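You operate a simulated robot arm through the tools that you are given. There is no shell and no other tool.

You are at the controls of a simulated two-armed robot. One attempt, no reset.

## Task
Put the white module in slot A and the blue one in slot D, then check the rack.
Fine: switch the rack on after the modules are in.

Only the result counts: the job must be done as asked and must still hold three seconds after the hand-in. Knocking over, shifting, dropping, spilling or breaking anything else fails it.

## Robot
Two 7-joint arms with fingered hands on one trunk that stands fixed in place. Base frame: the origin is at the foot of the trunk, x ahead of it, y to its left, z up. Lengths are in m, angles in degrees, forces in N, time in s.
The left shoulder is at [0.069, 0.152, 1.091], the right one opposite. With the tool pointing down near the work surface each hand reaches from about 0.1 to 0.54 m from the base axis, measured 20 degrees to its own side. Payload 3.8 kg a hand.
The TCP of each hand is the grasp point between the finger pads, 0.03 m short of the fingertips. In the tool frame z runs along the fingers and y along their closing line. The gripper opens to 0.104 m; its body begins 0.035 m behind the TCP. The gripper is a hand of 5 fingers: y runs from the thumb to the fingers, the wrist lies at [-0.015, -0.104, -0.178] in the tool frame, and closing takes about 1.5 s.
Orientation is that of the tool frame in the base frame, as a unit quaternion [w, x, y, z]. With the fingers straight down and the wrist toward the robot, the tool's x, y and z point along [0, 1, 0], [1, 0, 0] and [0, 0, -1] of the base frame.

## Interface
- The arms move only by the tool move_arm. It takes "left_deltas", "right_deltas" or both (then of equal length, played together; a hand with none holds still); each is a list of rows, each a list of 6 numbers: the shift along the base's x, y, z in m, then the turn, a rotation vector about the base's x, y, z in degrees. In form: [[x, y, z, ax, ay, az], ...]. A call has 1 to 20 rows; each row shifts and turns the commanded pose from where the row before left it. "left_hand" and "right_hand" are, for a hand that has rows, the finger opening in m, from 0 to 0.104, set as the call begins (left out, the last holds). A row lasts 0.2 s, in which the tool goes at most 0.05 m and 8.6 degrees; a call with a longer step from one row to the next is refused whole, and so is a gripper value outside its range. A pose out of reach is approached as far as the arm can. The call stops where the force on the tool passes 40 N (or 10 N more than at its start, if that is more) or the arm is blocked; 0.2 s more then pass. Each finger travels about 0.072 m/s and halts on what it meets, pressing with about 27 N; the grip force reading is that of the motor and also rises with nothing between the fingers. The clock runs only during rows and for 0.2 s after the last one: add rows that do not move to give the fingers time. It gives the time, the measured TCP pose, the force on the tool (base axes), the opening and the grip force at its end, in the units of the frame above (readings bear some noise), with the torque about the TCP (base axes, N m) and any sound that the robot's microphone picked up.
- Cameras (640 x 400 px; columns grow to the right, rows downward): "scene" is now at [0.1759, 0.0168, 1.2601]; the picture's right is [0.08, -1.00, -0.02], its down [-0.48, -0.02, -0.88] and it looks along [0.88, 0.08, -0.48] (base axes); focal length 214 px, centre (320, 200). "left" rides on the left gripper at [-0.08, -0.078, -0.141] in its tool frame; the picture's right is [-0.78, -0.30, 0.56], its down [0.53, -0.78, 0.33] and it looks along [0.33, 0.56, 0.76] (tool axes); focal length 247 px, centre (320, 200). "right" rides on the right gripper at [0.08, -0.078, -0.141] in its tool frame; the picture's right is [-0.78, 0.30, -0.56], its down [-0.53, -0.78, 0.33] and it looks along [-0.33, 0.56, 0.76] (tool axes); focal length 247 px, centre (320, 200). There is no depth. A picture from a camera that has moved, and an enlarged one, comes with that camera's place and axes in the base frame and with its lens. The place of the scene camera against the robot may be out by one fixed shift of up to 0.025 m in any direction.
- capture(camera): a new picture of that camera. It takes no simulated time.
- move_column(by): moves the trunk up (or, below 0, down) by that many m; the arms and the scene camera ride with it, the base frame stays. It gives what a move gives, with no picture.
- move_fingers(index, middle, ring, little, thumb_bend, thumb_turn, hand): sets how far each is bent, from 0 (flat) to 1 (curled in); at 0.3 the hand is open as for a grip, at 0.7 the pads meet at the TCP. One left out holds its place. A second passes; each finger stops where it meets its share of the squeeze, and holds until it gets a number again. A gripper value or a shape takes the hand back. It gives what a move gives, with no picture; readings hold the bend of each and the force on index, middle, ring, little, thumb and palm. thumb_turn goes from beside the hand (0) to across from the fingers (1), as for a grip.
- preshape(shape, hand): the hand has 5 fingers and takes this shape, open, in about a second: jaw (thumb against the fingers, like two jaws); tri (thumb and two fingers); tip (a fingertip pinch); poke (one finger out to press); point (the index stretched); flat (the hand flat); cup (the hand cupped); fist (a fist). The gripper value then closes the fingers along that shape, each until it touches; the sizes above hold for jaw. It gives what a move gives, with no picture.
- pan_tilt(pan, tilt): turns the head with the scene camera to pan (to the left, within 80 degrees either way) and tilt (down, from -29 to 69), counted from straight ahead of the robot (the tilt from the chest, where the trunk bows). It gives what a move gives.
- inspect(camera, box): a new picture of the part [left, top, right, bottom] of that camera's present view, enlarged. It takes no simulated time.
- finish_job(): hands the job in; it is judged then, once.

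Nothing tells you positions but the pictures and the camera data. Unless the task says otherwise, let go and move clear before handing in.

The tools are called after "Request:" as name(argument=value, ...) on one line, values as JSON. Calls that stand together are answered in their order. move_arm: Moves the arms, as the interface text tells. Its arguments: {"type":"object","properties":{"left_deltas":{"type":"array","items":{"type":"array","items":{"type":"number"}}},"left_hand":{"type":"number"},"right_deltas":{"type":"array","items":{"type":"array","items":{"type":"number"}}},"right_hand":{"type":"number"}},"required":[]} The other tools are called the same way: move_column (by) moves the trunk up or down; preshape (shape, hand) gives the hand a shape; move_fingers (index, middle, ring, little, thumb_bend, thumb_turn, hand) moves the fingers one by one; pan_tilt (pan, tilt) turns the head that bears the scene camera; capture (camera) takes a picture; inspect (camera, box) takes an enlarged picture of a part of a camera's view; finish_job () hands the job in.

At the start:

```text
time: 0.0
left_tcp_pos: [0.4372, 0.3701, 1.1754]
left_orientation: [0.0, 0.707, 0.707, 0.001]
left_force: [0.5, 0.9, 0.4]
left_wrist_torque: [-0.04, -0.01, 0.02]
left_finger_gap: 0.1036
left_gripper_force: 0.0
left_shape: jaw
left_bend: [0.3, 0.3, 0.3, 0.3, 0.3, 0.98]
left_finger forces: [0.1, 0.0, 0.0, 0.0, 0.0, 0.1]
right_tcp_pos: [0.4308, 0.0084, 1.1486]
right_orientation: [0.001, 0.708, 0.707, 0.0]
right_force: [-0.7, -0.6, -0.2]
right_wrist_torque: [-0.02, 0.0, 0.02]
right_finger_gap: 0.1041
right_gripper_force: 0.1
right_shape: jaw
right_bend: [0.3, 0.3, 0.3, 0.3, 0.3, 0.98]
right_finger forces: [0.0, 0.0, 0.0, 0.0, 0.0, 0.0]
trunk travel left (down, up): [-0.175, 0.281]
head pan, tilt (commanded): [4.8, 16.5]
```

scene: 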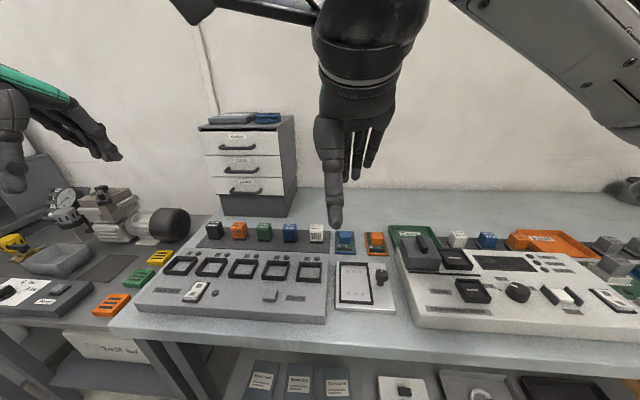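
right: 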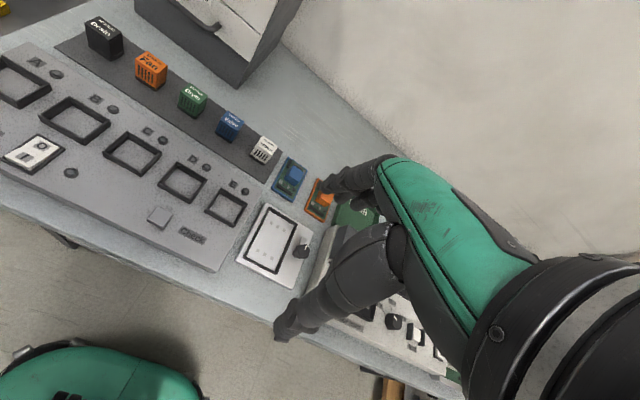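
left: 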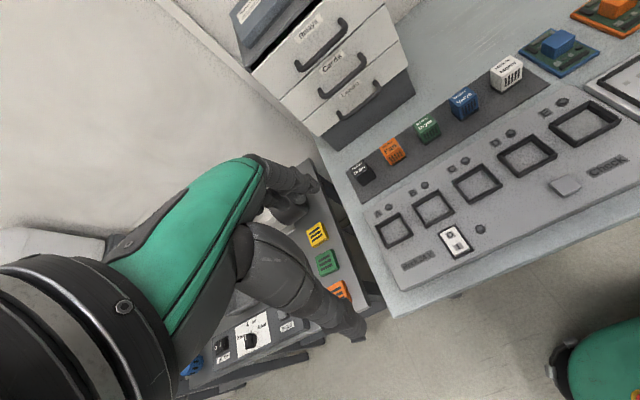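

I see a rack panel with five framed slots, a row of coloured modules behind it, a rocker switch and a button. I'll take enlarged pictures to read the labels first.

Request:
inspect(camera="scene", box=[120, 200, 340, 340])

Request:
inspect(camera="left", box=[340, 40, 640, 300])

Request:
inspect(camera="right", box=[0, 0, 340, 280])

Request:
inspect(camera="scene", box=[320, 200, 640, 400])

```text
2.86 times, centred on (230, 270) of scene
camera zoom: at [0.1759, 0.0168, 1.2601], right [0.08, -1.0, -0.02], down [-0.48, -0.02, -0.88], along [0.88, 0.08, -0.48], focal length 613 px, centre (577, 0)
```

zoom: 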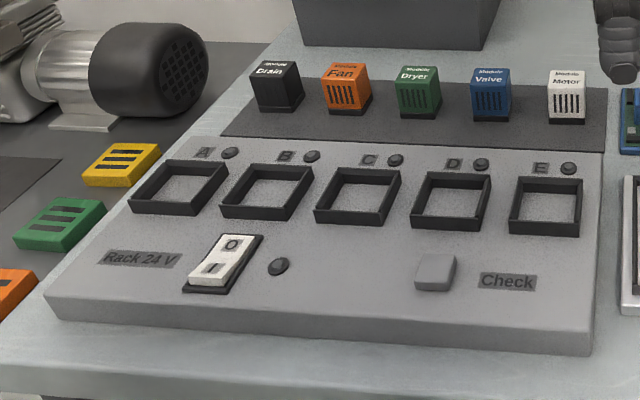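

```text
1.54 times, centred on (490, 170) of left
camera zoom: at [0.3604, 0.2904, 1.3164], right [-0.3, -0.78, -0.56], down [-0.78, 0.53, -0.33], along [0.56, 0.33, -0.76], focal length 380 px, centre (58, 246)
```

zoom: 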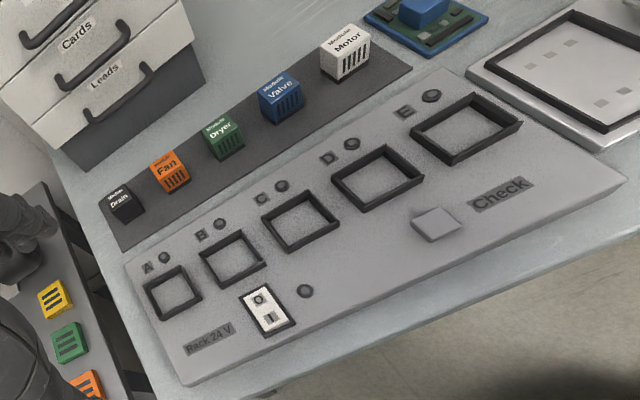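

```text
1.43 times, centred on (170, 140) of right
camera zoom: at [0.354, 0.0892, 1.2903], right [0.3, -0.78, 0.56], down [-0.78, -0.53, -0.33], along [0.56, -0.33, -0.76], focal length 353 px, centre (534, 286)
```

zoom: 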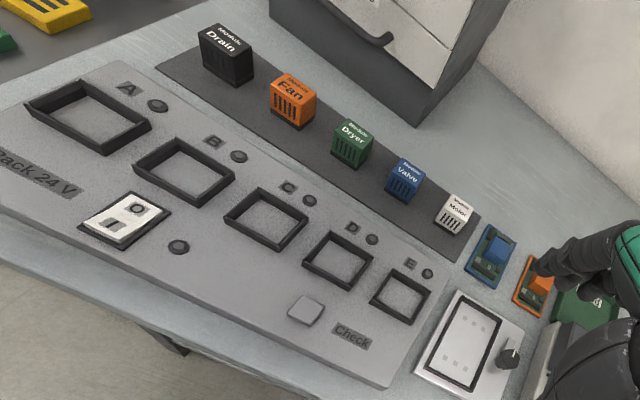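

```text
2.00 times, centred on (480, 300) of scene
camera zoom: at [0.1759, 0.0168, 1.2601], right [0.08, -1.0, -0.02], down [-0.48, -0.02, -0.88], along [0.88, 0.08, -0.48], focal length 429 px, centre (0, 0)
```

zoom: 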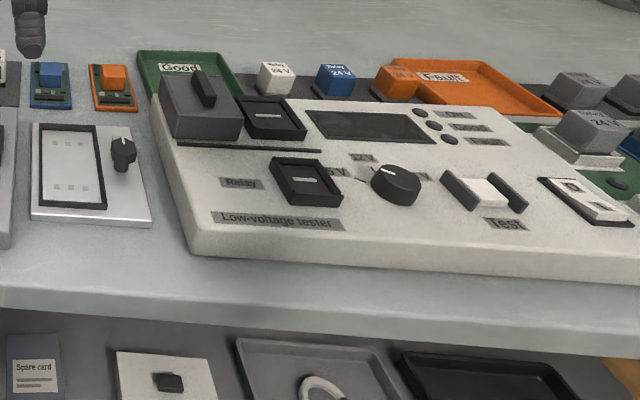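

The rack has slots A to E (A on the left), with a rocker (O/I) at about (0.458, 0.285) and a Check button at about (0.46, 0.138). Slot A is near (0.52, 0.36, 0.90), slot D near (0.52, 0.14, 0.90), and the white Motor module near (0.66, 0.073, 0.916). I'll move the right arm out of the way, then test how far the left arm reaches.

Request:
move_arm(right_deltas=[[-0.01, -0.03, 0.01, 0, 0, 0], [-0.01, -0.03, 0.01, 0, 0, 0], [-0.01, -0.03, 0.01, 0, 0, 0], [-0.01, -0.03, 0.01, 0, 0, 0], [-0.01, -0.03, 0.01, 0, 0, 0], [-0.01, -0.03, 0, 0, 0, 0], [-0.01, -0.03, 0, 0, 0, 0], [-0.01, -0.03, 0, 0, 0, 0]])

Request:
move_arm(left_deltas=[[0.02, -0.03, 0, 0, -6, 0], [0.02, -0.03, 0, 0, -6, 0], [0.02, -0.03, 0, 0, -6, 0], [0.02, -0.03, 0, 0, -6, 0], [0.02, -0.03, 0, 0, -6, 0], [0.02, -0.03, -0.01, 0, 0, 0], [0.02, -0.03, -0.01, 0, 0, 0], [0.02, 0, -0.02, 0, 0, 0], [0.02, 0, -0.02, 0, 0, 0], [0.0, 0, 0, 0, 0, 0]])

```text
time: 1.8
left_tcp_pos: [0.4357, 0.3692, 1.1763]
left_orientation: [0.0, 0.707, 0.707, 0.0]
left_force: [-0.6, -0.6, -0.4]
left_wrist_torque: [0.03, 0.0, -0.01]
left_finger_gap: 0.1035
left_gripper_force: 0.0
left_shape: jaw
left_bend: [0.3, 0.3, 0.3, 0.3, 0.3, 0.98]
left_finger forces: [0.0, 0.1, 0.0, 0.0, 0.1, 0.1]
right_tcp_pos: [0.3488, -0.231, 1.1992]
right_orientation: [0.0, 0.707, 0.707, 0.0]
right_force: [0.2, 0.3, 0.8]
right_wrist_torque: [0.02, 0.0, -0.01]
right_finger_gap: 0.1035
right_gripper_force: 0.2
right_shape: jaw
right_bend: [0.3, 0.3, 0.3, 0.3, 0.3, 0.98]
right_finger forces: [0.0, 0.0, 0.1, 0.0, 0.0, 0.0]
trunk travel left (down, up): [-0.175, 0.281]
head pan, tilt (commanded): [4.8, 16.5]
```

```text
time: 4.0
left_tcp_pos: [0.6187, 0.1604, 1.1142]
left_orientation: [0.184, 0.684, 0.682, 0.183]
left_force: [-0.2, 0.0, 0.3]
left_wrist_torque: [0.0, 0.01, 0.02]
left_finger_gap: 0.1038
left_gripper_force: 0.1
left_shape: jaw
left_bend: [0.3, 0.3, 0.3, 0.3, 0.3, 0.98]
left_finger forces: [0.1, 0.1, 0.0, 0.1, 0.1, 0.0]
right_tcp_pos: [0.3488, -0.2301, 1.1987]
right_orientation: [-0.001, 0.707, 0.707, 0.0]
right_force: [-0.1, -0.2, -0.3]
right_wrist_torque: [0.01, 0.0, -0.01]
right_finger_gap: 0.1036
right_gripper_force: 0.1
right_shape: jaw
right_bend: [0.3, 0.3, 0.3, 0.3, 0.3, 0.98]
right_finger forces: [0.0, 0.1, 0.0, 0.1, 0.1, 0.0]
trunk travel left (down, up): [-0.175, 0.281]
head pan, tilt (commanded): [4.8, 16.5]
```

The left arm reached (0.619, 0.160, 1.114) with a 30° forward tilt, so the modules should be within reach. I'll take pictures from here.

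Request:
capture(camera="left")

Request:
capture(camera="scene")

Request:
capture(camera="right")

```text
taken
camera left: at [0.4804, 0.0802, 1.197], right [0.02, -0.78, -0.63], down [-0.51, 0.54, -0.68], along [0.86, 0.33, -0.38], focal length 247 px, centre (320, 200)
```

left: 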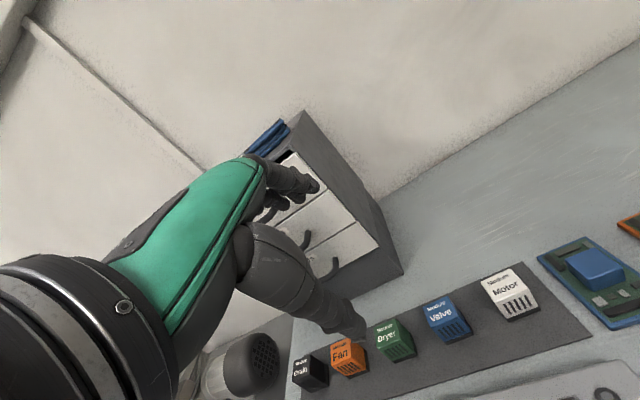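

```text
taken
camera scene: at [0.1755, 0.0166, 1.2602], right [0.08, -1.0, -0.02], down [-0.47, -0.02, -0.88], along [0.88, 0.08, -0.48], focal length 214 px, centre (320, 200)
```

scene: 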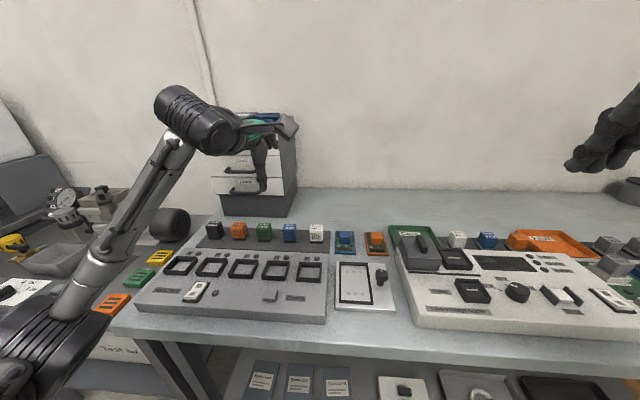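

```text
taken
camera right: at [0.2724, -0.1501, 1.3409], right [0.3, -0.78, 0.56], down [-0.78, -0.53, -0.33], along [0.56, -0.33, -0.76], focal length 247 px, centre (320, 200)
```

right: 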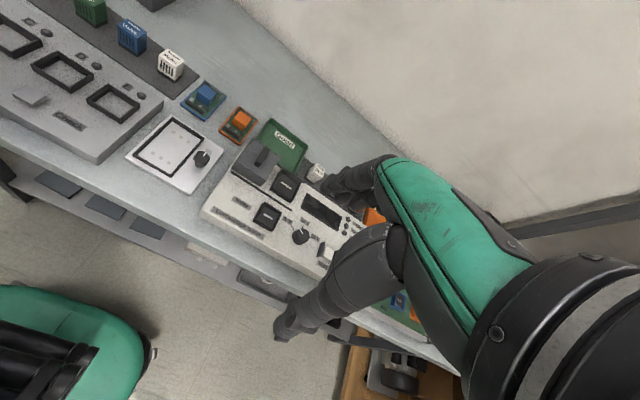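

The wrist cameras see the modules clearly, so I'll enlarge them for a precise triangulation.

Request:
inspect(camera="left", box=[400, 240, 600, 365])

Request:
inspect(camera="right", box=[0, 0, 208, 130])

Request:
inspect(camera="scene", box=[130, 215, 340, 330])

```text
3.20 times, centred on (500, 302) of left
camera zoom: at [0.4804, 0.0802, 1.197], right [0.02, -0.78, -0.63], down [-0.51, 0.54, -0.68], along [0.86, 0.33, -0.38], focal length 790 px, centre (-256, -128)
```

zoom: 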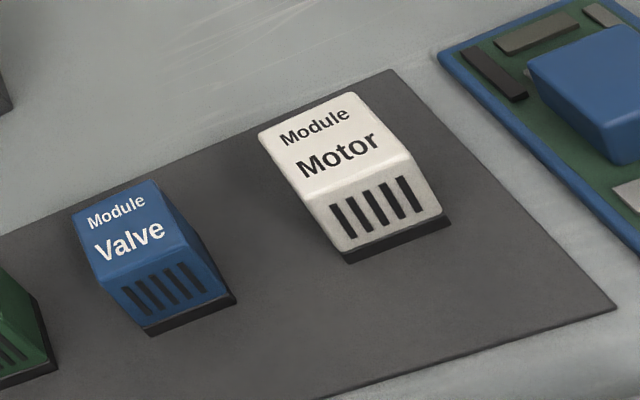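

```text
3.08 times, centred on (104, 65) of right
camera zoom: at [0.2724, -0.1501, 1.3409], right [0.3, -0.78, 0.56], down [-0.78, -0.53, -0.33], along [0.56, -0.33, -0.76], focal length 760 px, centre (985, 615)
```

zoom: 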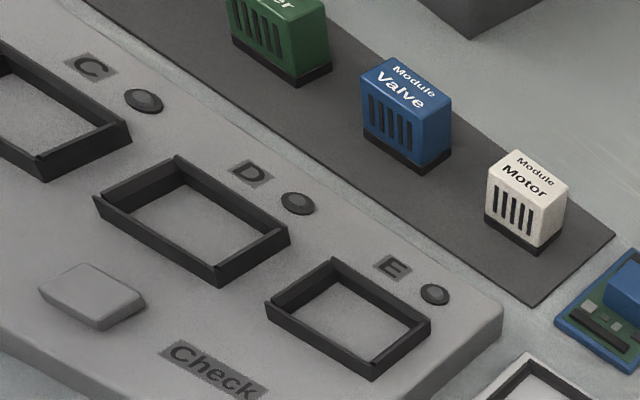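

```text
3.05 times, centred on (235, 272) of scene
camera zoom: at [0.1755, 0.0166, 1.2602], right [0.08, -1.0, -0.02], down [-0.47, -0.02, -0.88], along [0.88, 0.08, -0.48], focal length 654 px, centre (579, -21)
```

zoom: 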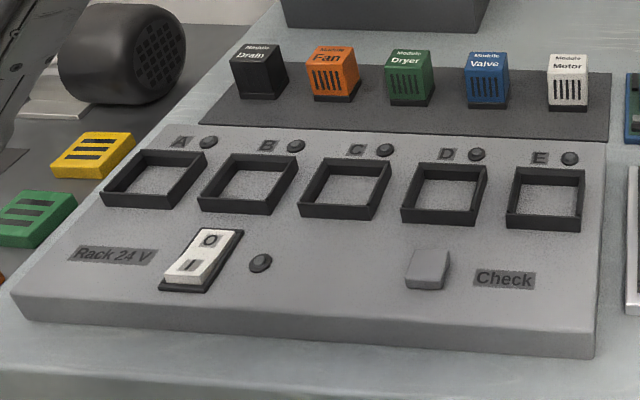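

The best triangulation puts the white Motor module near (0.668, 0.062, top at 0.906). I want a vertical grasp, so I'll undo the tilt above the module and see whether that pose is reachable.

Request:
move_arm(left_deltas=[[0.01, -0.02, 0, 0, 6, 0], [0.01, -0.02, 0, 0, 6, 0], [0.01, -0.02, 0, 0, 6, 0], [0.01, -0.02, 0, 0, 6, 0], [0.0, -0.02, 0, 0, 6, 0], [0, 0, 0, 0, 0, 0], [0, 0, 0, 0, 0, 0]])

```text
time: 5.6
left_tcp_pos: [0.6586, 0.0591, 1.1143]
left_orientation: [0.0, 0.707, 0.707, 0.0]
left_force: [0.2, 0.4, -0.1]
left_wrist_torque: [0.03, 0.02, 0.01]
left_finger_gap: 0.1038
left_gripper_force: 0.0
left_shape: jaw
left_bend: [0.3, 0.3, 0.3, 0.3, 0.3, 0.98]
left_finger forces: [0.0, 0.0, 0.0, 0.0, 0.0, 0.0]
right_tcp_pos: [0.3496, -0.2306, 1.1983]
right_orientation: [0.0, 0.707, 0.707, 0.0]
right_force: [-0.2, 0.1, -0.3]
right_wrist_torque: [-0.02, 0.0, -0.01]
right_finger_gap: 0.1037
right_gripper_force: 0.2
right_shape: jaw
right_bend: [0.3, 0.3, 0.3, 0.3, 0.3, 0.98]
right_finger forces: [0.1, 0.0, 0.0, 0.0, 0.0, 0.0]
trunk travel left (down, up): [-0.175, 0.281]
head pan, tilt (commanded): [4.8, 16.5]
```

It reached vertical at (0.659, 0.059, 1.114). I'll look at the module under the hand.

Request:
capture(camera="left")

Request:
capture(camera="scene")

```text
taken
camera left: at [0.5811, -0.0201, 1.2555], right [-0.3, -0.78, -0.56], down [-0.78, 0.54, -0.33], along [0.56, 0.33, -0.76], focal length 247 px, centre (320, 200)
```

left: 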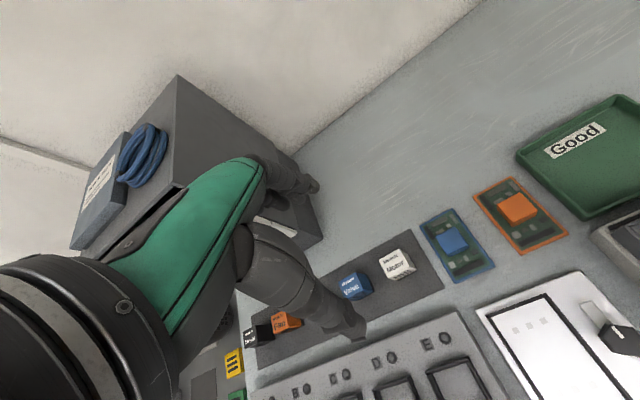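

```text
taken
camera scene: at [0.1759, 0.0165, 1.2601], right [0.08, -1.0, -0.02], down [-0.48, -0.02, -0.88], along [0.88, 0.08, -0.48], focal length 214 px, centre (320, 200)
```

scene: 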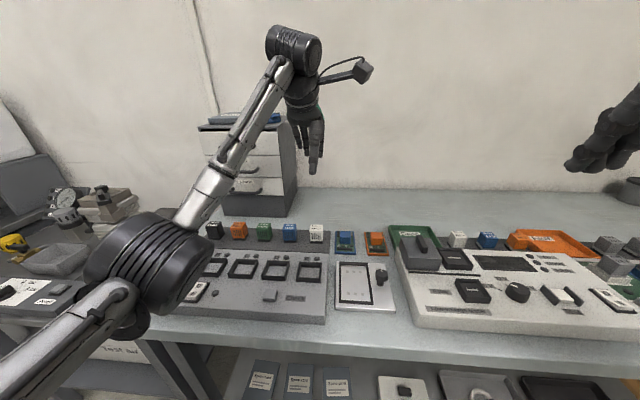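

The module is clear of the fingers in this view, so I'll enlarge it from both wrist cameras.

Request:
inspect(camera="left", box=[320, 220, 480, 320])

Request:
inspect(camera="right", box=[90, 20, 250, 120])

```text
4.00 times, centred on (400, 270) of left
camera zoom: at [0.5811, -0.0201, 1.2555], right [-0.3, -0.78, -0.56], down [-0.78, 0.54, -0.33], along [0.56, 0.33, -0.76], focal length 988 px, centre (0, -80)
```

zoom: 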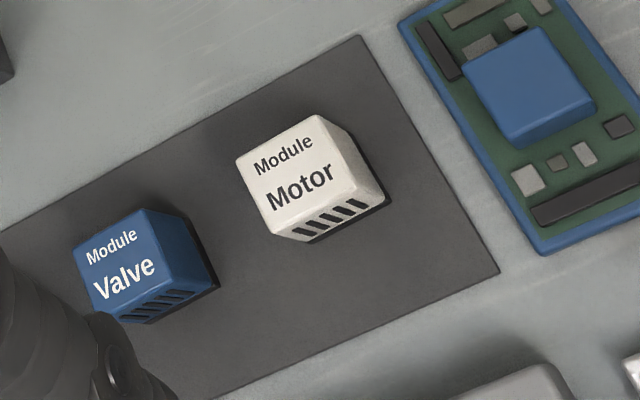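

```text
4.00 times, centred on (170, 70) of right
camera zoom: at [0.2729, -0.1502, 1.3407], right [0.3, -0.78, 0.56], down [-0.78, -0.53, -0.33], along [0.56, -0.33, -0.76], focal length 988 px, centre (920, 720)
```

zoom: 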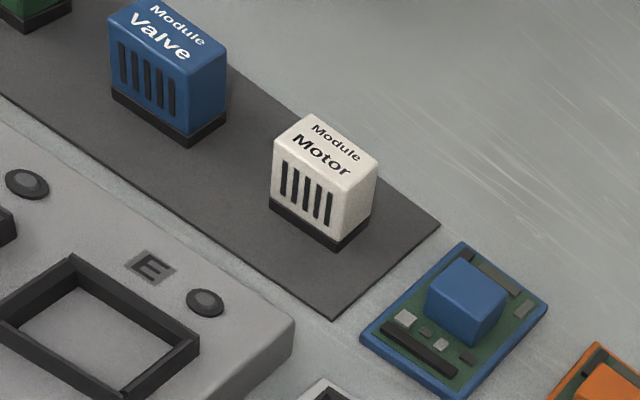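

With refined camera axes the positions agree well:
- White module: top centre (0.6755, 0.065, 0.898), about 0.035 wide by 0.03 deep by 0.046 tall
- Blue module: about (0.6745, 0.1395)
- Slot D: centre about (0.523, 0.139), rim top about 0.892
- Slot A: about (0.522, 0.363)

I'll close the fingers in the air to about the module's size to see how they look when gripping.

Request:
move_arm(left_deltas=[[0, 0, 0, 0, 0, 0], [0, 0, 0, 0, 0, 0], [0, 0, 0, 0, 0, 0], [0, 0, 0, 0, 0, 0], [0, 0, 0, 0, 0, 0], [0, 0, 0, 0, 0, 0]], left_hand=0.03)

Request:
capture(camera="left")

Request:
inspect(camera="scene", box=[240, 90, 400, 190])

```text
time: 7.0
left_tcp_pos: [0.6588, 0.0593, 1.1138]
left_orientation: [0.0, 0.707, 0.707, 0.0]
left_force: [0.4, -0.4, 0.2]
left_wrist_torque: [0.01, -0.01, 0.03]
left_finger_gap: 0.0304
left_gripper_force: 0.1
left_shape: jaw
left_bend: [0.74, 0.54, 0.52, 0.48, 0.74, 1.0]
left_finger forces: [0.0, 0.0, 0.0, 0.0, 0.1, 0.1]
right_tcp_pos: [0.3489, -0.2306, 1.1986]
right_orientation: [0.0, 0.707, 0.707, 0.001]
right_force: [0.3, 0.1, 0.3]
right_wrist_torque: [0.0, 0.01, -0.02]
right_finger_gap: 0.1036
right_gripper_force: 0.0
right_shape: jaw
right_bend: [0.3, 0.3, 0.3, 0.3, 0.3, 0.98]
right_finger forces: [0.0, 0.1, 0.0, 0.1, 0.0, 0.0]
trunk travel left (down, up): [-0.175, 0.281]
head pan, tilt (commanded): [4.8, 16.5]
```

```text
taken
camera left: at [0.5811, -0.0198, 1.2555], right [-0.3, -0.78, -0.56], down [-0.78, 0.53, -0.33], along [0.56, 0.33, -0.76], focal length 247 px, centre (320, 200)
```

left: 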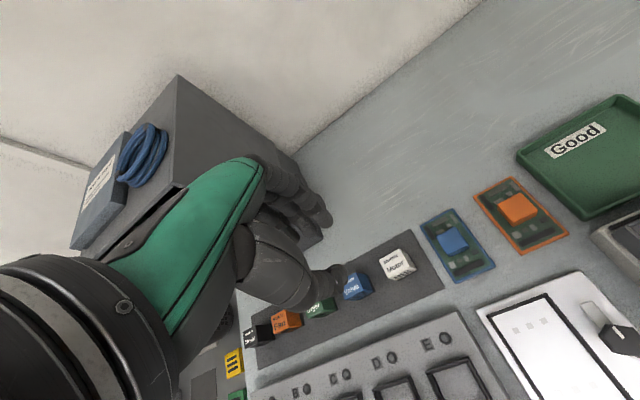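

```text
4.00 times, centred on (320, 140) of scene
camera zoom: at [0.1759, 0.0166, 1.2601], right [0.08, -1.0, -0.02], down [-0.48, -0.02, -0.88], along [0.88, 0.08, -0.48], focal length 858 px, centre (320, 440)
```

zoom: 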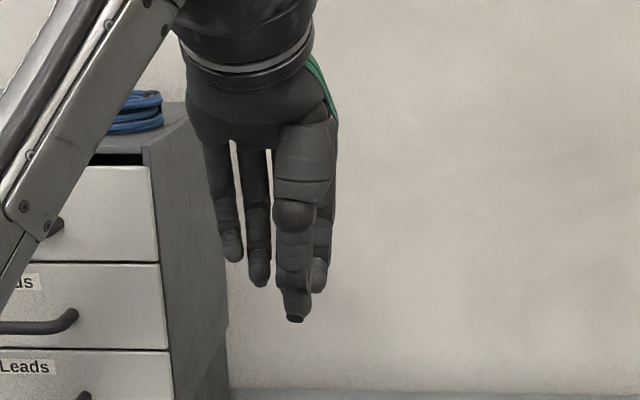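

In jaw shape the thumb opposes the index, and the other fingers spread towards +y where they could touch a neighbouring module. I'll try the narrower shapes, starting with "tri".

Request:
preshape(hand="left", shape="tri")

Request:
capture(camera="left")

Request:
inspect(camera="scene", box=[240, 90, 400, 190])

Request:
preshape(hand="left", shape="tip")

Request:
capture(camera="left")

Request:
inspect(camera="scene", box=[240, 90, 400, 190])

```text
time: 7.9
left_tcp_pos: [0.6588, 0.0598, 1.1143]
left_orientation: [0.0, 0.708, 0.707, 0.0]
left_force: [-0.6, 0.0, -0.2]
left_wrist_torque: [0.02, -0.01, 0.0]
left_finger_gap: 0.1034
left_gripper_force: 0.1
left_shape: tri
left_bend: [0.3, 0.3, 0.99, 0.99, 0.3, 0.98]
left_finger forces: [0.0, 0.1, 0.0, 0.1, 0.1, 0.0]
right_tcp_pos: [0.3503, -0.2297, 1.199]
right_orientation: [0.0, 0.707, 0.707, 0.0]
right_force: [-0.7, 0.1, 0.6]
right_wrist_torque: [-0.02, 0.04, 0.03]
right_finger_gap: 0.1037
right_gripper_force: 0.0
right_shape: jaw
right_bend: [0.3, 0.3, 0.3, 0.3, 0.3, 0.98]
right_finger forces: [0.0, 0.0, 0.1, 0.1, 0.0, 0.1]
trunk travel left (down, up): [-0.175, 0.281]
head pan, tilt (commanded): [4.8, 16.5]
```

```text
taken
camera left: at [0.581, -0.0198, 1.2555], right [-0.3, -0.78, -0.56], down [-0.78, 0.53, -0.33], along [0.56, 0.33, -0.76], focal length 247 px, centre (320, 200)
```

left: 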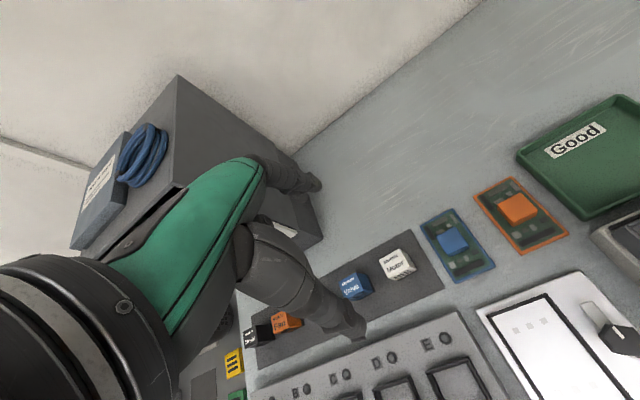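

```text
4.00 times, centred on (320, 140) of scene
camera zoom: at [0.1759, 0.0166, 1.2601], right [0.08, -1.0, -0.02], down [-0.48, -0.02, -0.88], along [0.88, 0.08, -0.48], focal length 858 px, centre (320, 440)
```

zoom: 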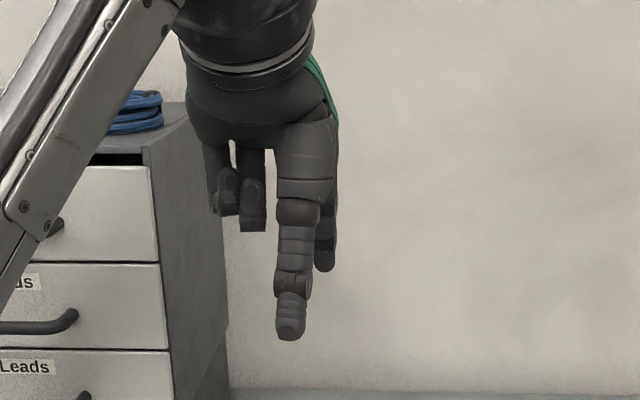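

```text
time: 8.8
left_tcp_pos: [0.6585, 0.0602, 1.1153]
left_orientation: [0.0, 0.707, 0.707, 0.0]
left_force: [-0.3, 0.1, -0.1]
left_wrist_torque: [0.0, -0.04, 0.01]
left_finger_gap: 0.1039
left_gripper_force: 0.1
left_shape: tip
left_bend: [0.3, 0.98, 0.99, 0.99, 0.3, 0.98]
left_finger forces: [0.1, 0.1, 0.0, 0.0, 0.1, 0.1]
right_tcp_pos: [0.3504, -0.2316, 1.1979]
right_orientation: [0.0, 0.707, 0.707, -0.001]
right_force: [-0.2, -0.5, -0.5]
right_wrist_torque: [0.03, -0.01, -0.01]
right_finger_gap: 0.1037
right_gripper_force: 0.1
right_shape: jaw
right_bend: [0.3, 0.3, 0.3, 0.3, 0.3, 0.98]
right_finger forces: [0.0, 0.0, 0.1, 0.0, 0.1, 0.0]
trunk travel left (down, up): [-0.175, 0.281]
head pan, tilt (commanded): [4.8, 16.5]
```

```text
taken
camera left: at [0.581, -0.0198, 1.2555], right [-0.3, -0.78, -0.56], down [-0.78, 0.53, -0.33], along [0.56, 0.33, -0.76], focal length 247 px, centre (320, 200)
```

left: 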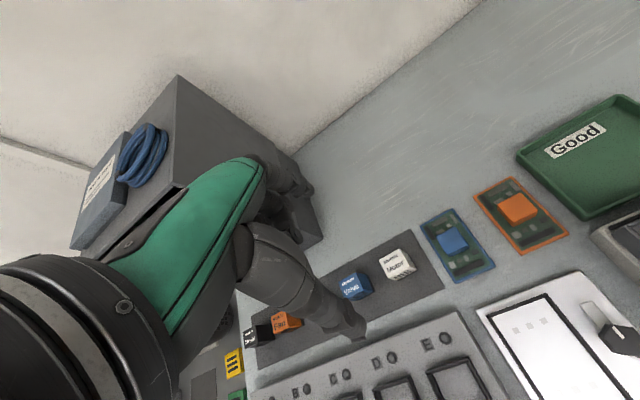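

```text
4.00 times, centred on (320, 140) of scene
camera zoom: at [0.1759, 0.0166, 1.2601], right [0.08, -1.0, -0.02], down [-0.48, -0.02, -0.88], along [0.88, 0.08, -0.48], focal length 858 px, centre (320, 440)
```

zoom: 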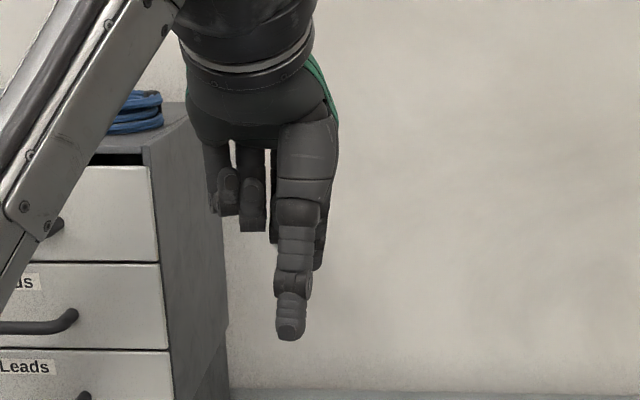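

"Tri" curls the ring and little fingers away, and the thumb seems to oppose the gap between index and middle. I'll close tri to the module's size in the air and zoom in.

Request:
preshape(hand="left", shape="tri")

Request:
move_arm(left_deltas=[[0, 0, 0, 0, 0, 0], [0, 0, 0, 0, 0, 0], [0, 0, 0, 0, 0, 0], [0, 0, 0, 0, 0, 0], [0, 0, 0, 0, 0, 0], [0, 0, 0, 0, 0, 0]], left_hand=0.03)

Request:
inspect(camera="left", box=[240, 150, 400, 300])

Request:
inspect(camera="right", box=[0, 0, 320, 200])

Request:
inspect(camera="scene", box=[240, 90, 400, 190])

```text
time: 9.7
left_tcp_pos: [0.6582, 0.0591, 1.1152]
left_orientation: [0.0, 0.708, 0.707, 0.0]
left_force: [-0.4, 0.4, 0.0]
left_wrist_torque: [0.02, 0.04, 0.0]
left_finger_gap: 0.1034
left_gripper_force: 0.0
left_shape: tri
left_bend: [0.3, 0.3, 0.99, 0.99, 0.3, 0.98]
left_finger forces: [0.0, 0.0, 0.1, 0.1, 0.0, 0.0]
right_tcp_pos: [0.3492, -0.2306, 1.198]
right_orientation: [0.0, 0.707, 0.707, 0.0]
right_force: [0.3, -0.1, -0.8]
right_wrist_torque: [-0.03, -0.01, 0.05]
right_finger_gap: 0.1036
right_gripper_force: 0.0
right_shape: jaw
right_bend: [0.3, 0.3, 0.3, 0.3, 0.3, 0.98]
right_finger forces: [0.0, 0.1, 0.0, 0.1, 0.0, 0.1]
trunk travel left (down, up): [-0.175, 0.281]
head pan, tilt (commanded): [4.8, 16.5]
```

```text
time: 11.1
left_tcp_pos: [0.66, 0.06, 1.1141]
left_orientation: [0.0, 0.707, 0.707, 0.0]
left_force: [-0.3, 0.2, -1.0]
left_wrist_torque: [0.0, 0.0, 0.01]
left_finger_gap: 0.0305
left_gripper_force: 0.2
left_shape: tri
left_bend: [0.74, 0.54, 0.99, 0.99, 0.74, 1.0]
left_finger forces: [0.0, 0.0, 0.1, 0.1, 0.1, 0.0]
right_tcp_pos: [0.349, -0.2299, 1.1978]
right_orientation: [0.0, 0.707, 0.707, 0.0]
right_force: [1.0, 0.5, -0.5]
right_wrist_torque: [0.0, -0.04, -0.02]
right_finger_gap: 0.1037
right_gripper_force: 0.1
right_shape: jaw
right_bend: [0.3, 0.3, 0.3, 0.3, 0.3, 0.98]
right_finger forces: [0.0, 0.0, 0.0, 0.0, 0.0, 0.1]
trunk travel left (down, up): [-0.175, 0.281]
head pan, tilt (commanded): [4.8, 16.5]
```

```text
2.67 times, centred on (320, 225) of left
camera zoom: at [0.581, -0.0198, 1.2555], right [-0.3, -0.78, -0.56], down [-0.78, 0.53, -0.33], along [0.56, 0.33, -0.76], focal length 659 px, centre (320, 133)
```

zoom: 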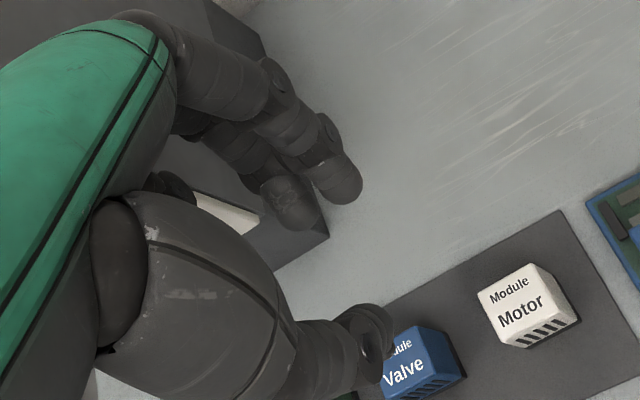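

```text
2.00 times, centred on (160, 100) of right
camera zoom: at [0.2729, -0.15, 1.3407], right [0.3, -0.78, 0.56], down [-0.78, -0.53, -0.33], along [0.56, -0.33, -0.76], focal length 494 px, centre (640, 400)
```

zoom: 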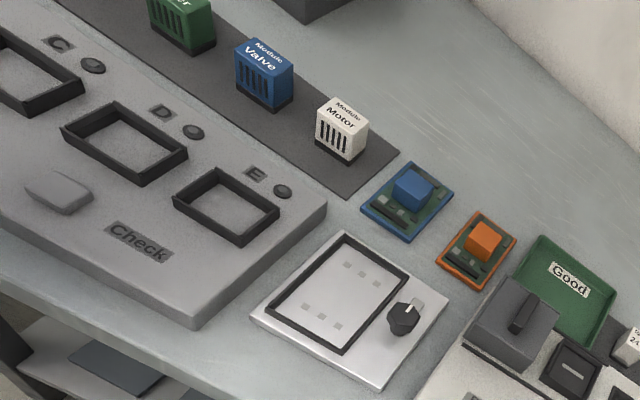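

```text
4.00 times, centred on (320, 140) of scene
camera zoom: at [0.1759, 0.0166, 1.2601], right [0.08, -1.0, -0.02], down [-0.48, -0.02, -0.88], along [0.88, 0.08, -0.48], focal length 858 px, centre (320, 440)
```

zoom: 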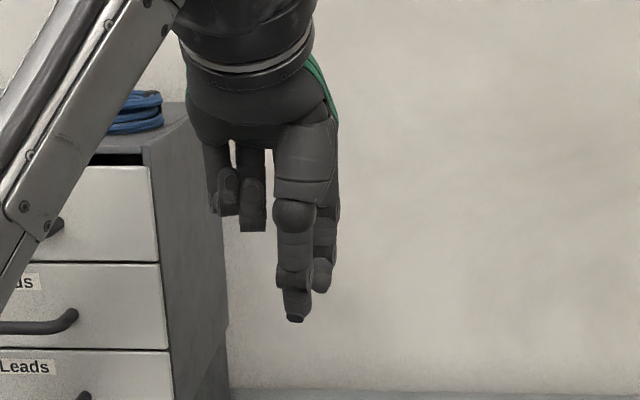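

In tri the thumb sits at tool x≈0 and index/middle at about -0.008/+0.011, which makes a good symmetric three-finger pinch. I'll set the opening to about 0.065 so the thumb clears the rack's back edge (x≈0.60), and move above the white module to z≈1.0.

Request:
move_arm(left_deltas=[[0.0055, 0.0015, -0.02, 0, 0, 0], [0.0055, 0.0015, -0.02, 0, 0, 0], [0.0055, 0.0015, -0.02, 0, 0, 0], [0, 0, -0.02, 0, 0, 0], [0, 0, -0.02, 0, 0, 0], [0, 0, -0.0145, 0, 0, 0], [0, 0, 0, 0, 0, 0]], left_hand=0.065)

Request:
capture(camera="left")

Request:
inspect(camera="right", box=[0, 0, 320, 200])

Request:
inspect(camera="scene", box=[220, 130, 412, 250])

```text
time: 12.7
left_tcp_pos: [0.6739, 0.0647, 1.0012]
left_orientation: [0.0, 0.707, 0.707, 0.001]
left_force: [0.0, -1.4, -0.1]
left_wrist_torque: [0.01, 0.01, 0.01]
left_finger_gap: 0.0644
left_gripper_force: 0.1
left_shape: tri
left_bend: [0.73, 0.4, 0.99, 0.99, 0.63, 1.0]
left_finger forces: [0.0, 0.0, 0.1, 0.0, 0.1, 0.0]
right_tcp_pos: [0.3501, -0.2306, 1.1973]
right_orientation: [0.0, 0.707, 0.707, 0.0]
right_force: [0.4, 0.1, -1.3]
right_wrist_torque: [0.01, 0.01, -0.02]
right_finger_gap: 0.1037
right_gripper_force: 0.0
right_shape: jaw
right_bend: [0.3, 0.3, 0.3, 0.3, 0.3, 0.98]
right_finger forces: [0.0, 0.0, 0.1, 0.0, 0.0, 0.0]
trunk travel left (down, up): [-0.175, 0.281]
head pan, tilt (commanded): [4.8, 16.5]
```

```text
taken
camera left: at [0.5963, -0.0152, 1.1414], right [-0.3, -0.78, -0.56], down [-0.78, 0.53, -0.33], along [0.56, 0.33, -0.76], focal length 247 px, centre (320, 200)
```

left: 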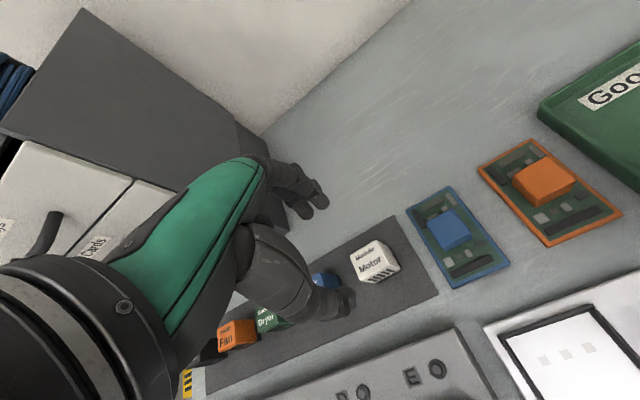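

```text
2.00 times, centred on (160, 100) of right
camera zoom: at [0.2728, -0.15, 1.3408], right [0.3, -0.78, 0.56], down [-0.78, -0.53, -0.33], along [0.56, -0.33, -0.76], focal length 494 px, centre (640, 400)
```

zoom: 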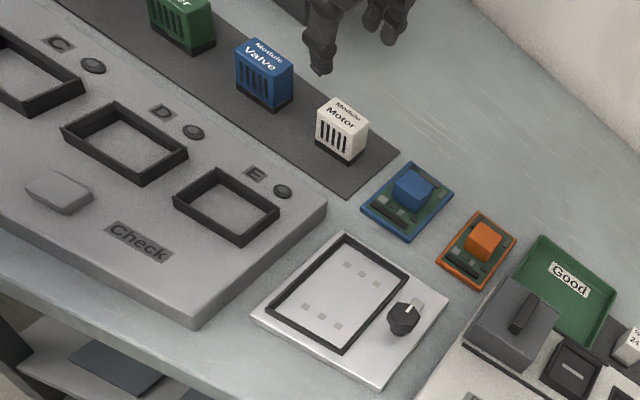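

```text
3.33 times, centred on (316, 190) of scene
camera zoom: at [0.1758, 0.0166, 1.2602], right [0.08, -1.0, -0.02], down [-0.48, -0.02, -0.88], along [0.88, 0.08, -0.48], focal length 715 px, centre (333, 233)
```

zoom: 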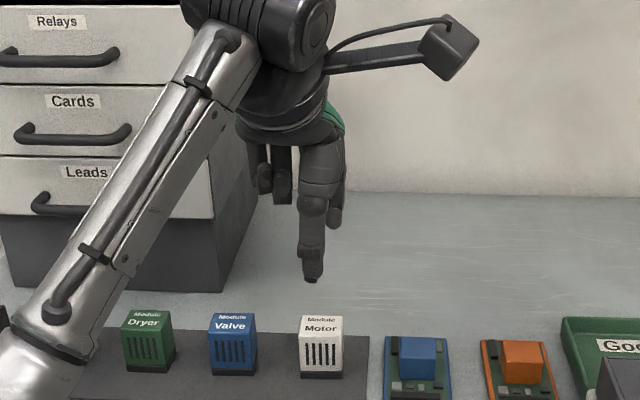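

The index still reads 0.73 bend at the 0.065 opening. I'll give the fingers a moment and look closer before going down.

Request:
move_arm(left_deltas=[[0, 0, 0, 0, 0, 0], [0, 0, 0, 0, 0, 0], [0, 0, 0, 0, 0, 0]], left_hand=0.07)

Request:
inspect(camera="left", box=[240, 150, 432, 300])

```text
time: 13.5
left_tcp_pos: [0.6736, 0.0646, 1.0013]
left_orientation: [0.001, 0.707, 0.707, 0.001]
left_force: [-0.7, 0.0, 0.3]
left_wrist_torque: [0.01, -0.02, 0.01]
left_finger_gap: 0.0697
left_gripper_force: 0.1
left_shape: tri
left_bend: [0.73, 0.38, 0.99, 0.99, 0.6, 1.0]
left_finger forces: [0.1, 0.0, 0.1, 0.0, 0.0, 0.1]
right_tcp_pos: [0.3497, -0.229, 1.198]
right_orientation: [0.0, 0.707, 0.707, 0.0]
right_force: [0.6, -0.4, 0.6]
right_wrist_torque: [0.0, 0.0, -0.03]
right_finger_gap: 0.1037
right_gripper_force: 0.1
right_shape: jaw
right_bend: [0.3, 0.3, 0.3, 0.3, 0.3, 0.98]
right_finger forces: [0.1, 0.1, 0.0, 0.0, 0.0, 0.1]
trunk travel left (down, up): [-0.175, 0.281]
head pan, tilt (commanded): [4.8, 16.5]
```

```text
2.67 times, centred on (336, 225) of left
camera zoom: at [0.5965, -0.0153, 1.1414], right [-0.3, -0.78, -0.56], down [-0.78, 0.53, -0.33], along [0.56, 0.33, -0.76], focal length 659 px, centre (277, 133)
```

zoom: 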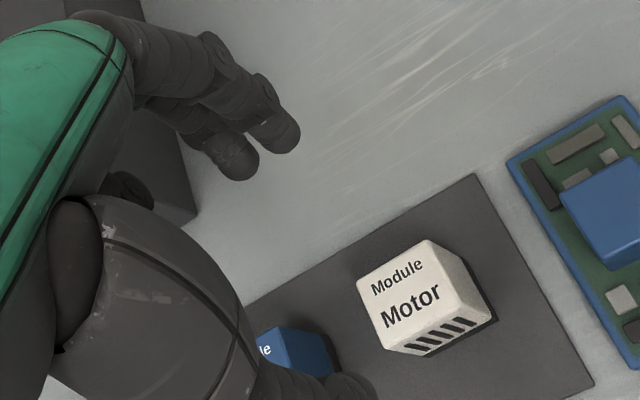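

Index and middle are in line, so the finger geometry is fine. The white module's centre re-measures at (0.675, 0.0645), and my TCP is at (0.6745, 0.0647). I'll descend to about z=0.915 and check.

Request:
move_arm(left_deltas=[[0, 0, -0.02, 0, 0, 0], [0, 0, -0.02, 0, 0, 0], [0, 0, -0.02, 0, 0, 0], [0, 0, -0.015, 0, 0, 0], [0, 0, -0.01, 0, 0, 0], [0, 0, 0, 0, 0, 0]])

Request:
inspect(camera="left", box=[240, 150, 432, 300])

Request:
inspect(camera="right", box=[80, 0, 240, 100])

Request:
inspect(camera="scene", box=[260, 170, 388, 250])

```text
time: 14.9
left_tcp_pos: [0.6748, 0.0644, 0.9145]
left_orientation: [0.0, 0.707, 0.707, 0.0]
left_force: [0.0, 0.4, -0.3]
left_wrist_torque: [0.02, 0.0, 0.04]
left_finger_gap: 0.0699
left_gripper_force: 0.0
left_shape: tri
left_bend: [0.73, 0.38, 0.99, 0.99, 0.6, 1.0]
left_finger forces: [0.0, 0.0, 0.1, 0.0, 0.0, 0.1]
right_tcp_pos: [0.349, -0.2296, 1.1981]
right_orientation: [-0.001, 0.707, 0.707, 0.0]
right_force: [0.4, -1.2, 0.2]
right_wrist_torque: [0.05, -0.02, 0.02]
right_finger_gap: 0.1038
right_gripper_force: 0.1
right_shape: jaw
right_bend: [0.3, 0.3, 0.3, 0.3, 0.3, 0.98]
right_finger forces: [0.0, 0.1, 0.1, 0.0, 0.0, 0.1]
trunk travel left (down, up): [-0.175, 0.281]
head pan, tilt (commanded): [4.8, 16.5]
```

```text
2.67 times, centred on (336, 225) of left
camera zoom: at [0.5976, -0.0153, 1.0568], right [-0.3, -0.78, -0.56], down [-0.78, 0.53, -0.33], along [0.56, 0.33, -0.76], focal length 659 px, centre (277, 133)
```

zoom: 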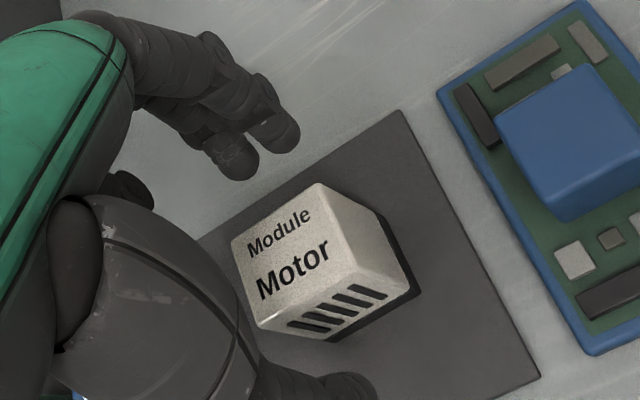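

```text
4.00 times, centred on (160, 50) of right
camera zoom: at [0.2729, -0.15, 1.3407], right [0.3, -0.78, 0.56], down [-0.78, -0.53, -0.33], along [0.56, -0.33, -0.76], focal length 988 px, centre (960, 800)
```

zoom: 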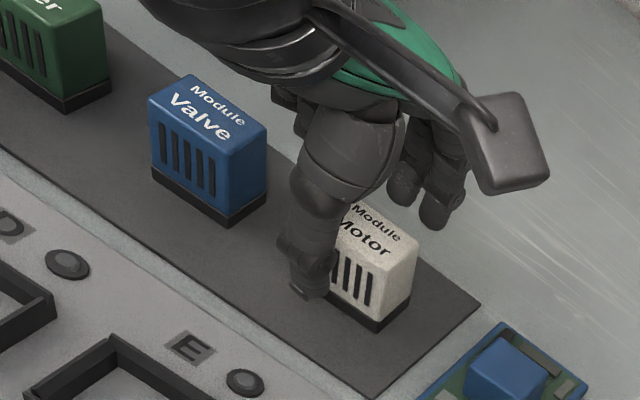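

```text
5.00 times, centred on (324, 210) of scene
camera zoom: at [0.1759, 0.0166, 1.2601], right [0.08, -1.0, -0.02], down [-0.48, -0.02, -0.88], along [0.88, 0.08, -0.48], focal length 1072 px, centre (300, 150)
```

zoom: 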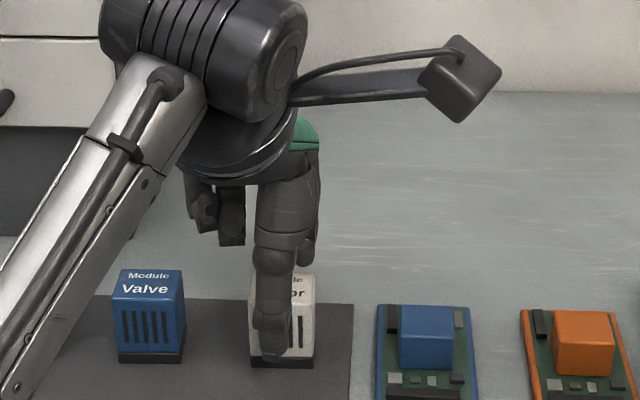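

The module sits between thumb and fingers with clearance. I'll shift 1.5 mm to -y, drop to TCP z≈0.900 and close gently.

Request:
move_arm(left_deltas=[[0, -0.0015, -0.008, 0, 0, 0], [0, 0, -0.008, 0, 0, 0], [0, 0, 0, 0, 0, 0]])

Request:
inspect(camera="left", box=[240, 150, 432, 300])

Request:
inspect(camera="scene", box=[260, 170, 388, 250])

```text
time: 15.7
left_tcp_pos: [0.6748, 0.0635, 0.8998]
left_orientation: [0.0, 0.707, 0.708, 0.0]
left_force: [-0.7, -0.1, 0.6]
left_wrist_torque: [0.02, 0.02, -0.01]
left_finger_gap: 0.0693
left_gripper_force: 0.1
left_shape: tri
left_bend: [0.73, 0.38, 0.99, 0.99, 0.6, 1.0]
left_finger forces: [0.1, 0.1, 0.0, 0.1, 0.1, 0.1]
right_tcp_pos: [0.3493, -0.2302, 1.1985]
right_orientation: [0.001, 0.707, 0.707, 0.0]
right_force: [0.1, -0.5, 0.0]
right_wrist_torque: [0.02, -0.01, 0.0]
right_finger_gap: 0.1036
right_gripper_force: 0.0
right_shape: jaw
right_bend: [0.3, 0.3, 0.3, 0.3, 0.3, 0.98]
right_finger forces: [0.0, 0.0, 0.0, 0.1, 0.0, 0.0]
trunk travel left (down, up): [-0.175, 0.281]
head pan, tilt (commanded): [4.8, 16.5]
```

```text
2.67 times, centred on (336, 225) of left
camera zoom: at [0.5977, -0.0168, 1.0408], right [-0.3, -0.78, -0.56], down [-0.78, 0.53, -0.33], along [0.56, 0.33, -0.76], focal length 659 px, centre (277, 133)
```

zoom: 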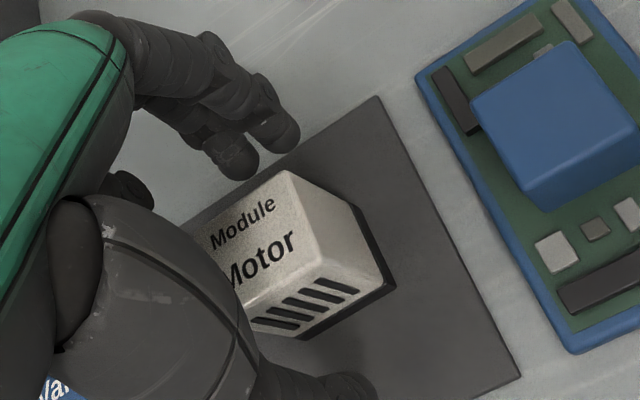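

```text
5.00 times, centred on (324, 210) of scene
camera zoom: at [0.1758, 0.0166, 1.2601], right [0.08, -1.0, -0.02], down [-0.48, -0.02, -0.88], along [0.88, 0.08, -0.48], focal length 1072 px, centre (300, 150)
```

zoom: 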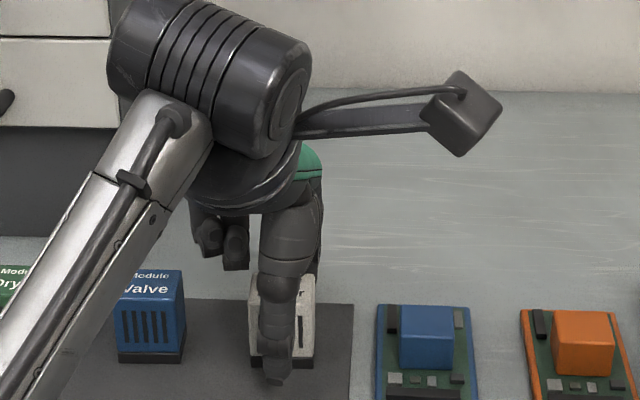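

Everything looks lined up, so I'll close the fingers on the white module.

Request:
move_arm(left_deltas=[[0, 0, 0, 0, 0, 0], [0, 0, 0, 0, 0, 0], [0, 0, 0, 0, 0, 0], [0, 0, 0, 0, 0, 0], [0, 0, 0, 0, 0, 0], [0, 0, 0, 0, 0, 0], [0, 0, 0, 0, 0, 0]], left_hand=0.015)

Request:
inspect(camera="left", box=[240, 150, 432, 300])

Request:
inspect(camera="right", box=[80, 0, 240, 100])

```text
time: 17.3
left_tcp_pos: [0.6757, 0.0628, 0.8989]
left_orientation: [0.001, 0.707, 0.707, -0.001]
left_force: [-0.2, 0.3, 0.6]
left_wrist_torque: [-0.02, 0.01, 0.02]
left_finger_gap: 0.0248
left_gripper_force: 26.9
left_shape: tri
left_bend: [0.74, 0.58, 1.0, 1.0, 0.74, 1.0]
left_finger forces: [12.1, 12.0, 0.1, 0.1, 24.0, 0.1]
right_tcp_pos: [0.3488, -0.2291, 1.1991]
right_orientation: [0.0, 0.708, 0.707, 0.0]
right_force: [-0.1, -1.4, 0.8]
right_wrist_torque: [0.02, -0.02, 0.01]
right_finger_gap: 0.1038
right_gripper_force: 0.1
right_shape: jaw
right_bend: [0.3, 0.3, 0.3, 0.3, 0.3, 0.98]
right_finger forces: [0.1, 0.1, 0.0, 0.0, 0.0, 0.0]
trunk travel left (down, up): [-0.175, 0.281]
head pan, tilt (commanded): [4.8, 16.5]
```

```text
2.67 times, centred on (336, 225) of left
camera zoom: at [0.5978, -0.0168, 1.0408], right [-0.3, -0.78, -0.56], down [-0.78, 0.53, -0.33], along [0.56, 0.33, -0.76], focal length 659 px, centre (277, 133)
```

zoom: 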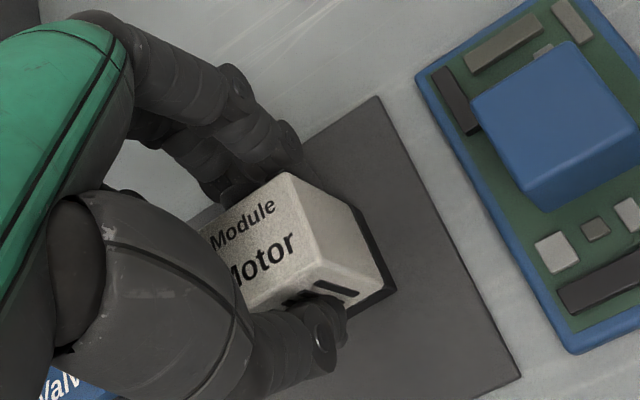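

```text
4.00 times, centred on (160, 50) of right
camera zoom: at [0.273, -0.15, 1.3407], right [0.3, -0.78, 0.56], down [-0.78, -0.53, -0.33], along [0.56, -0.33, -0.76], focal length 988 px, centre (960, 800)
```

zoom: 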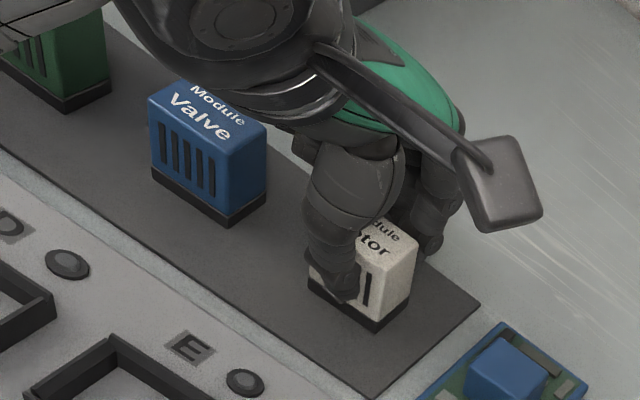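

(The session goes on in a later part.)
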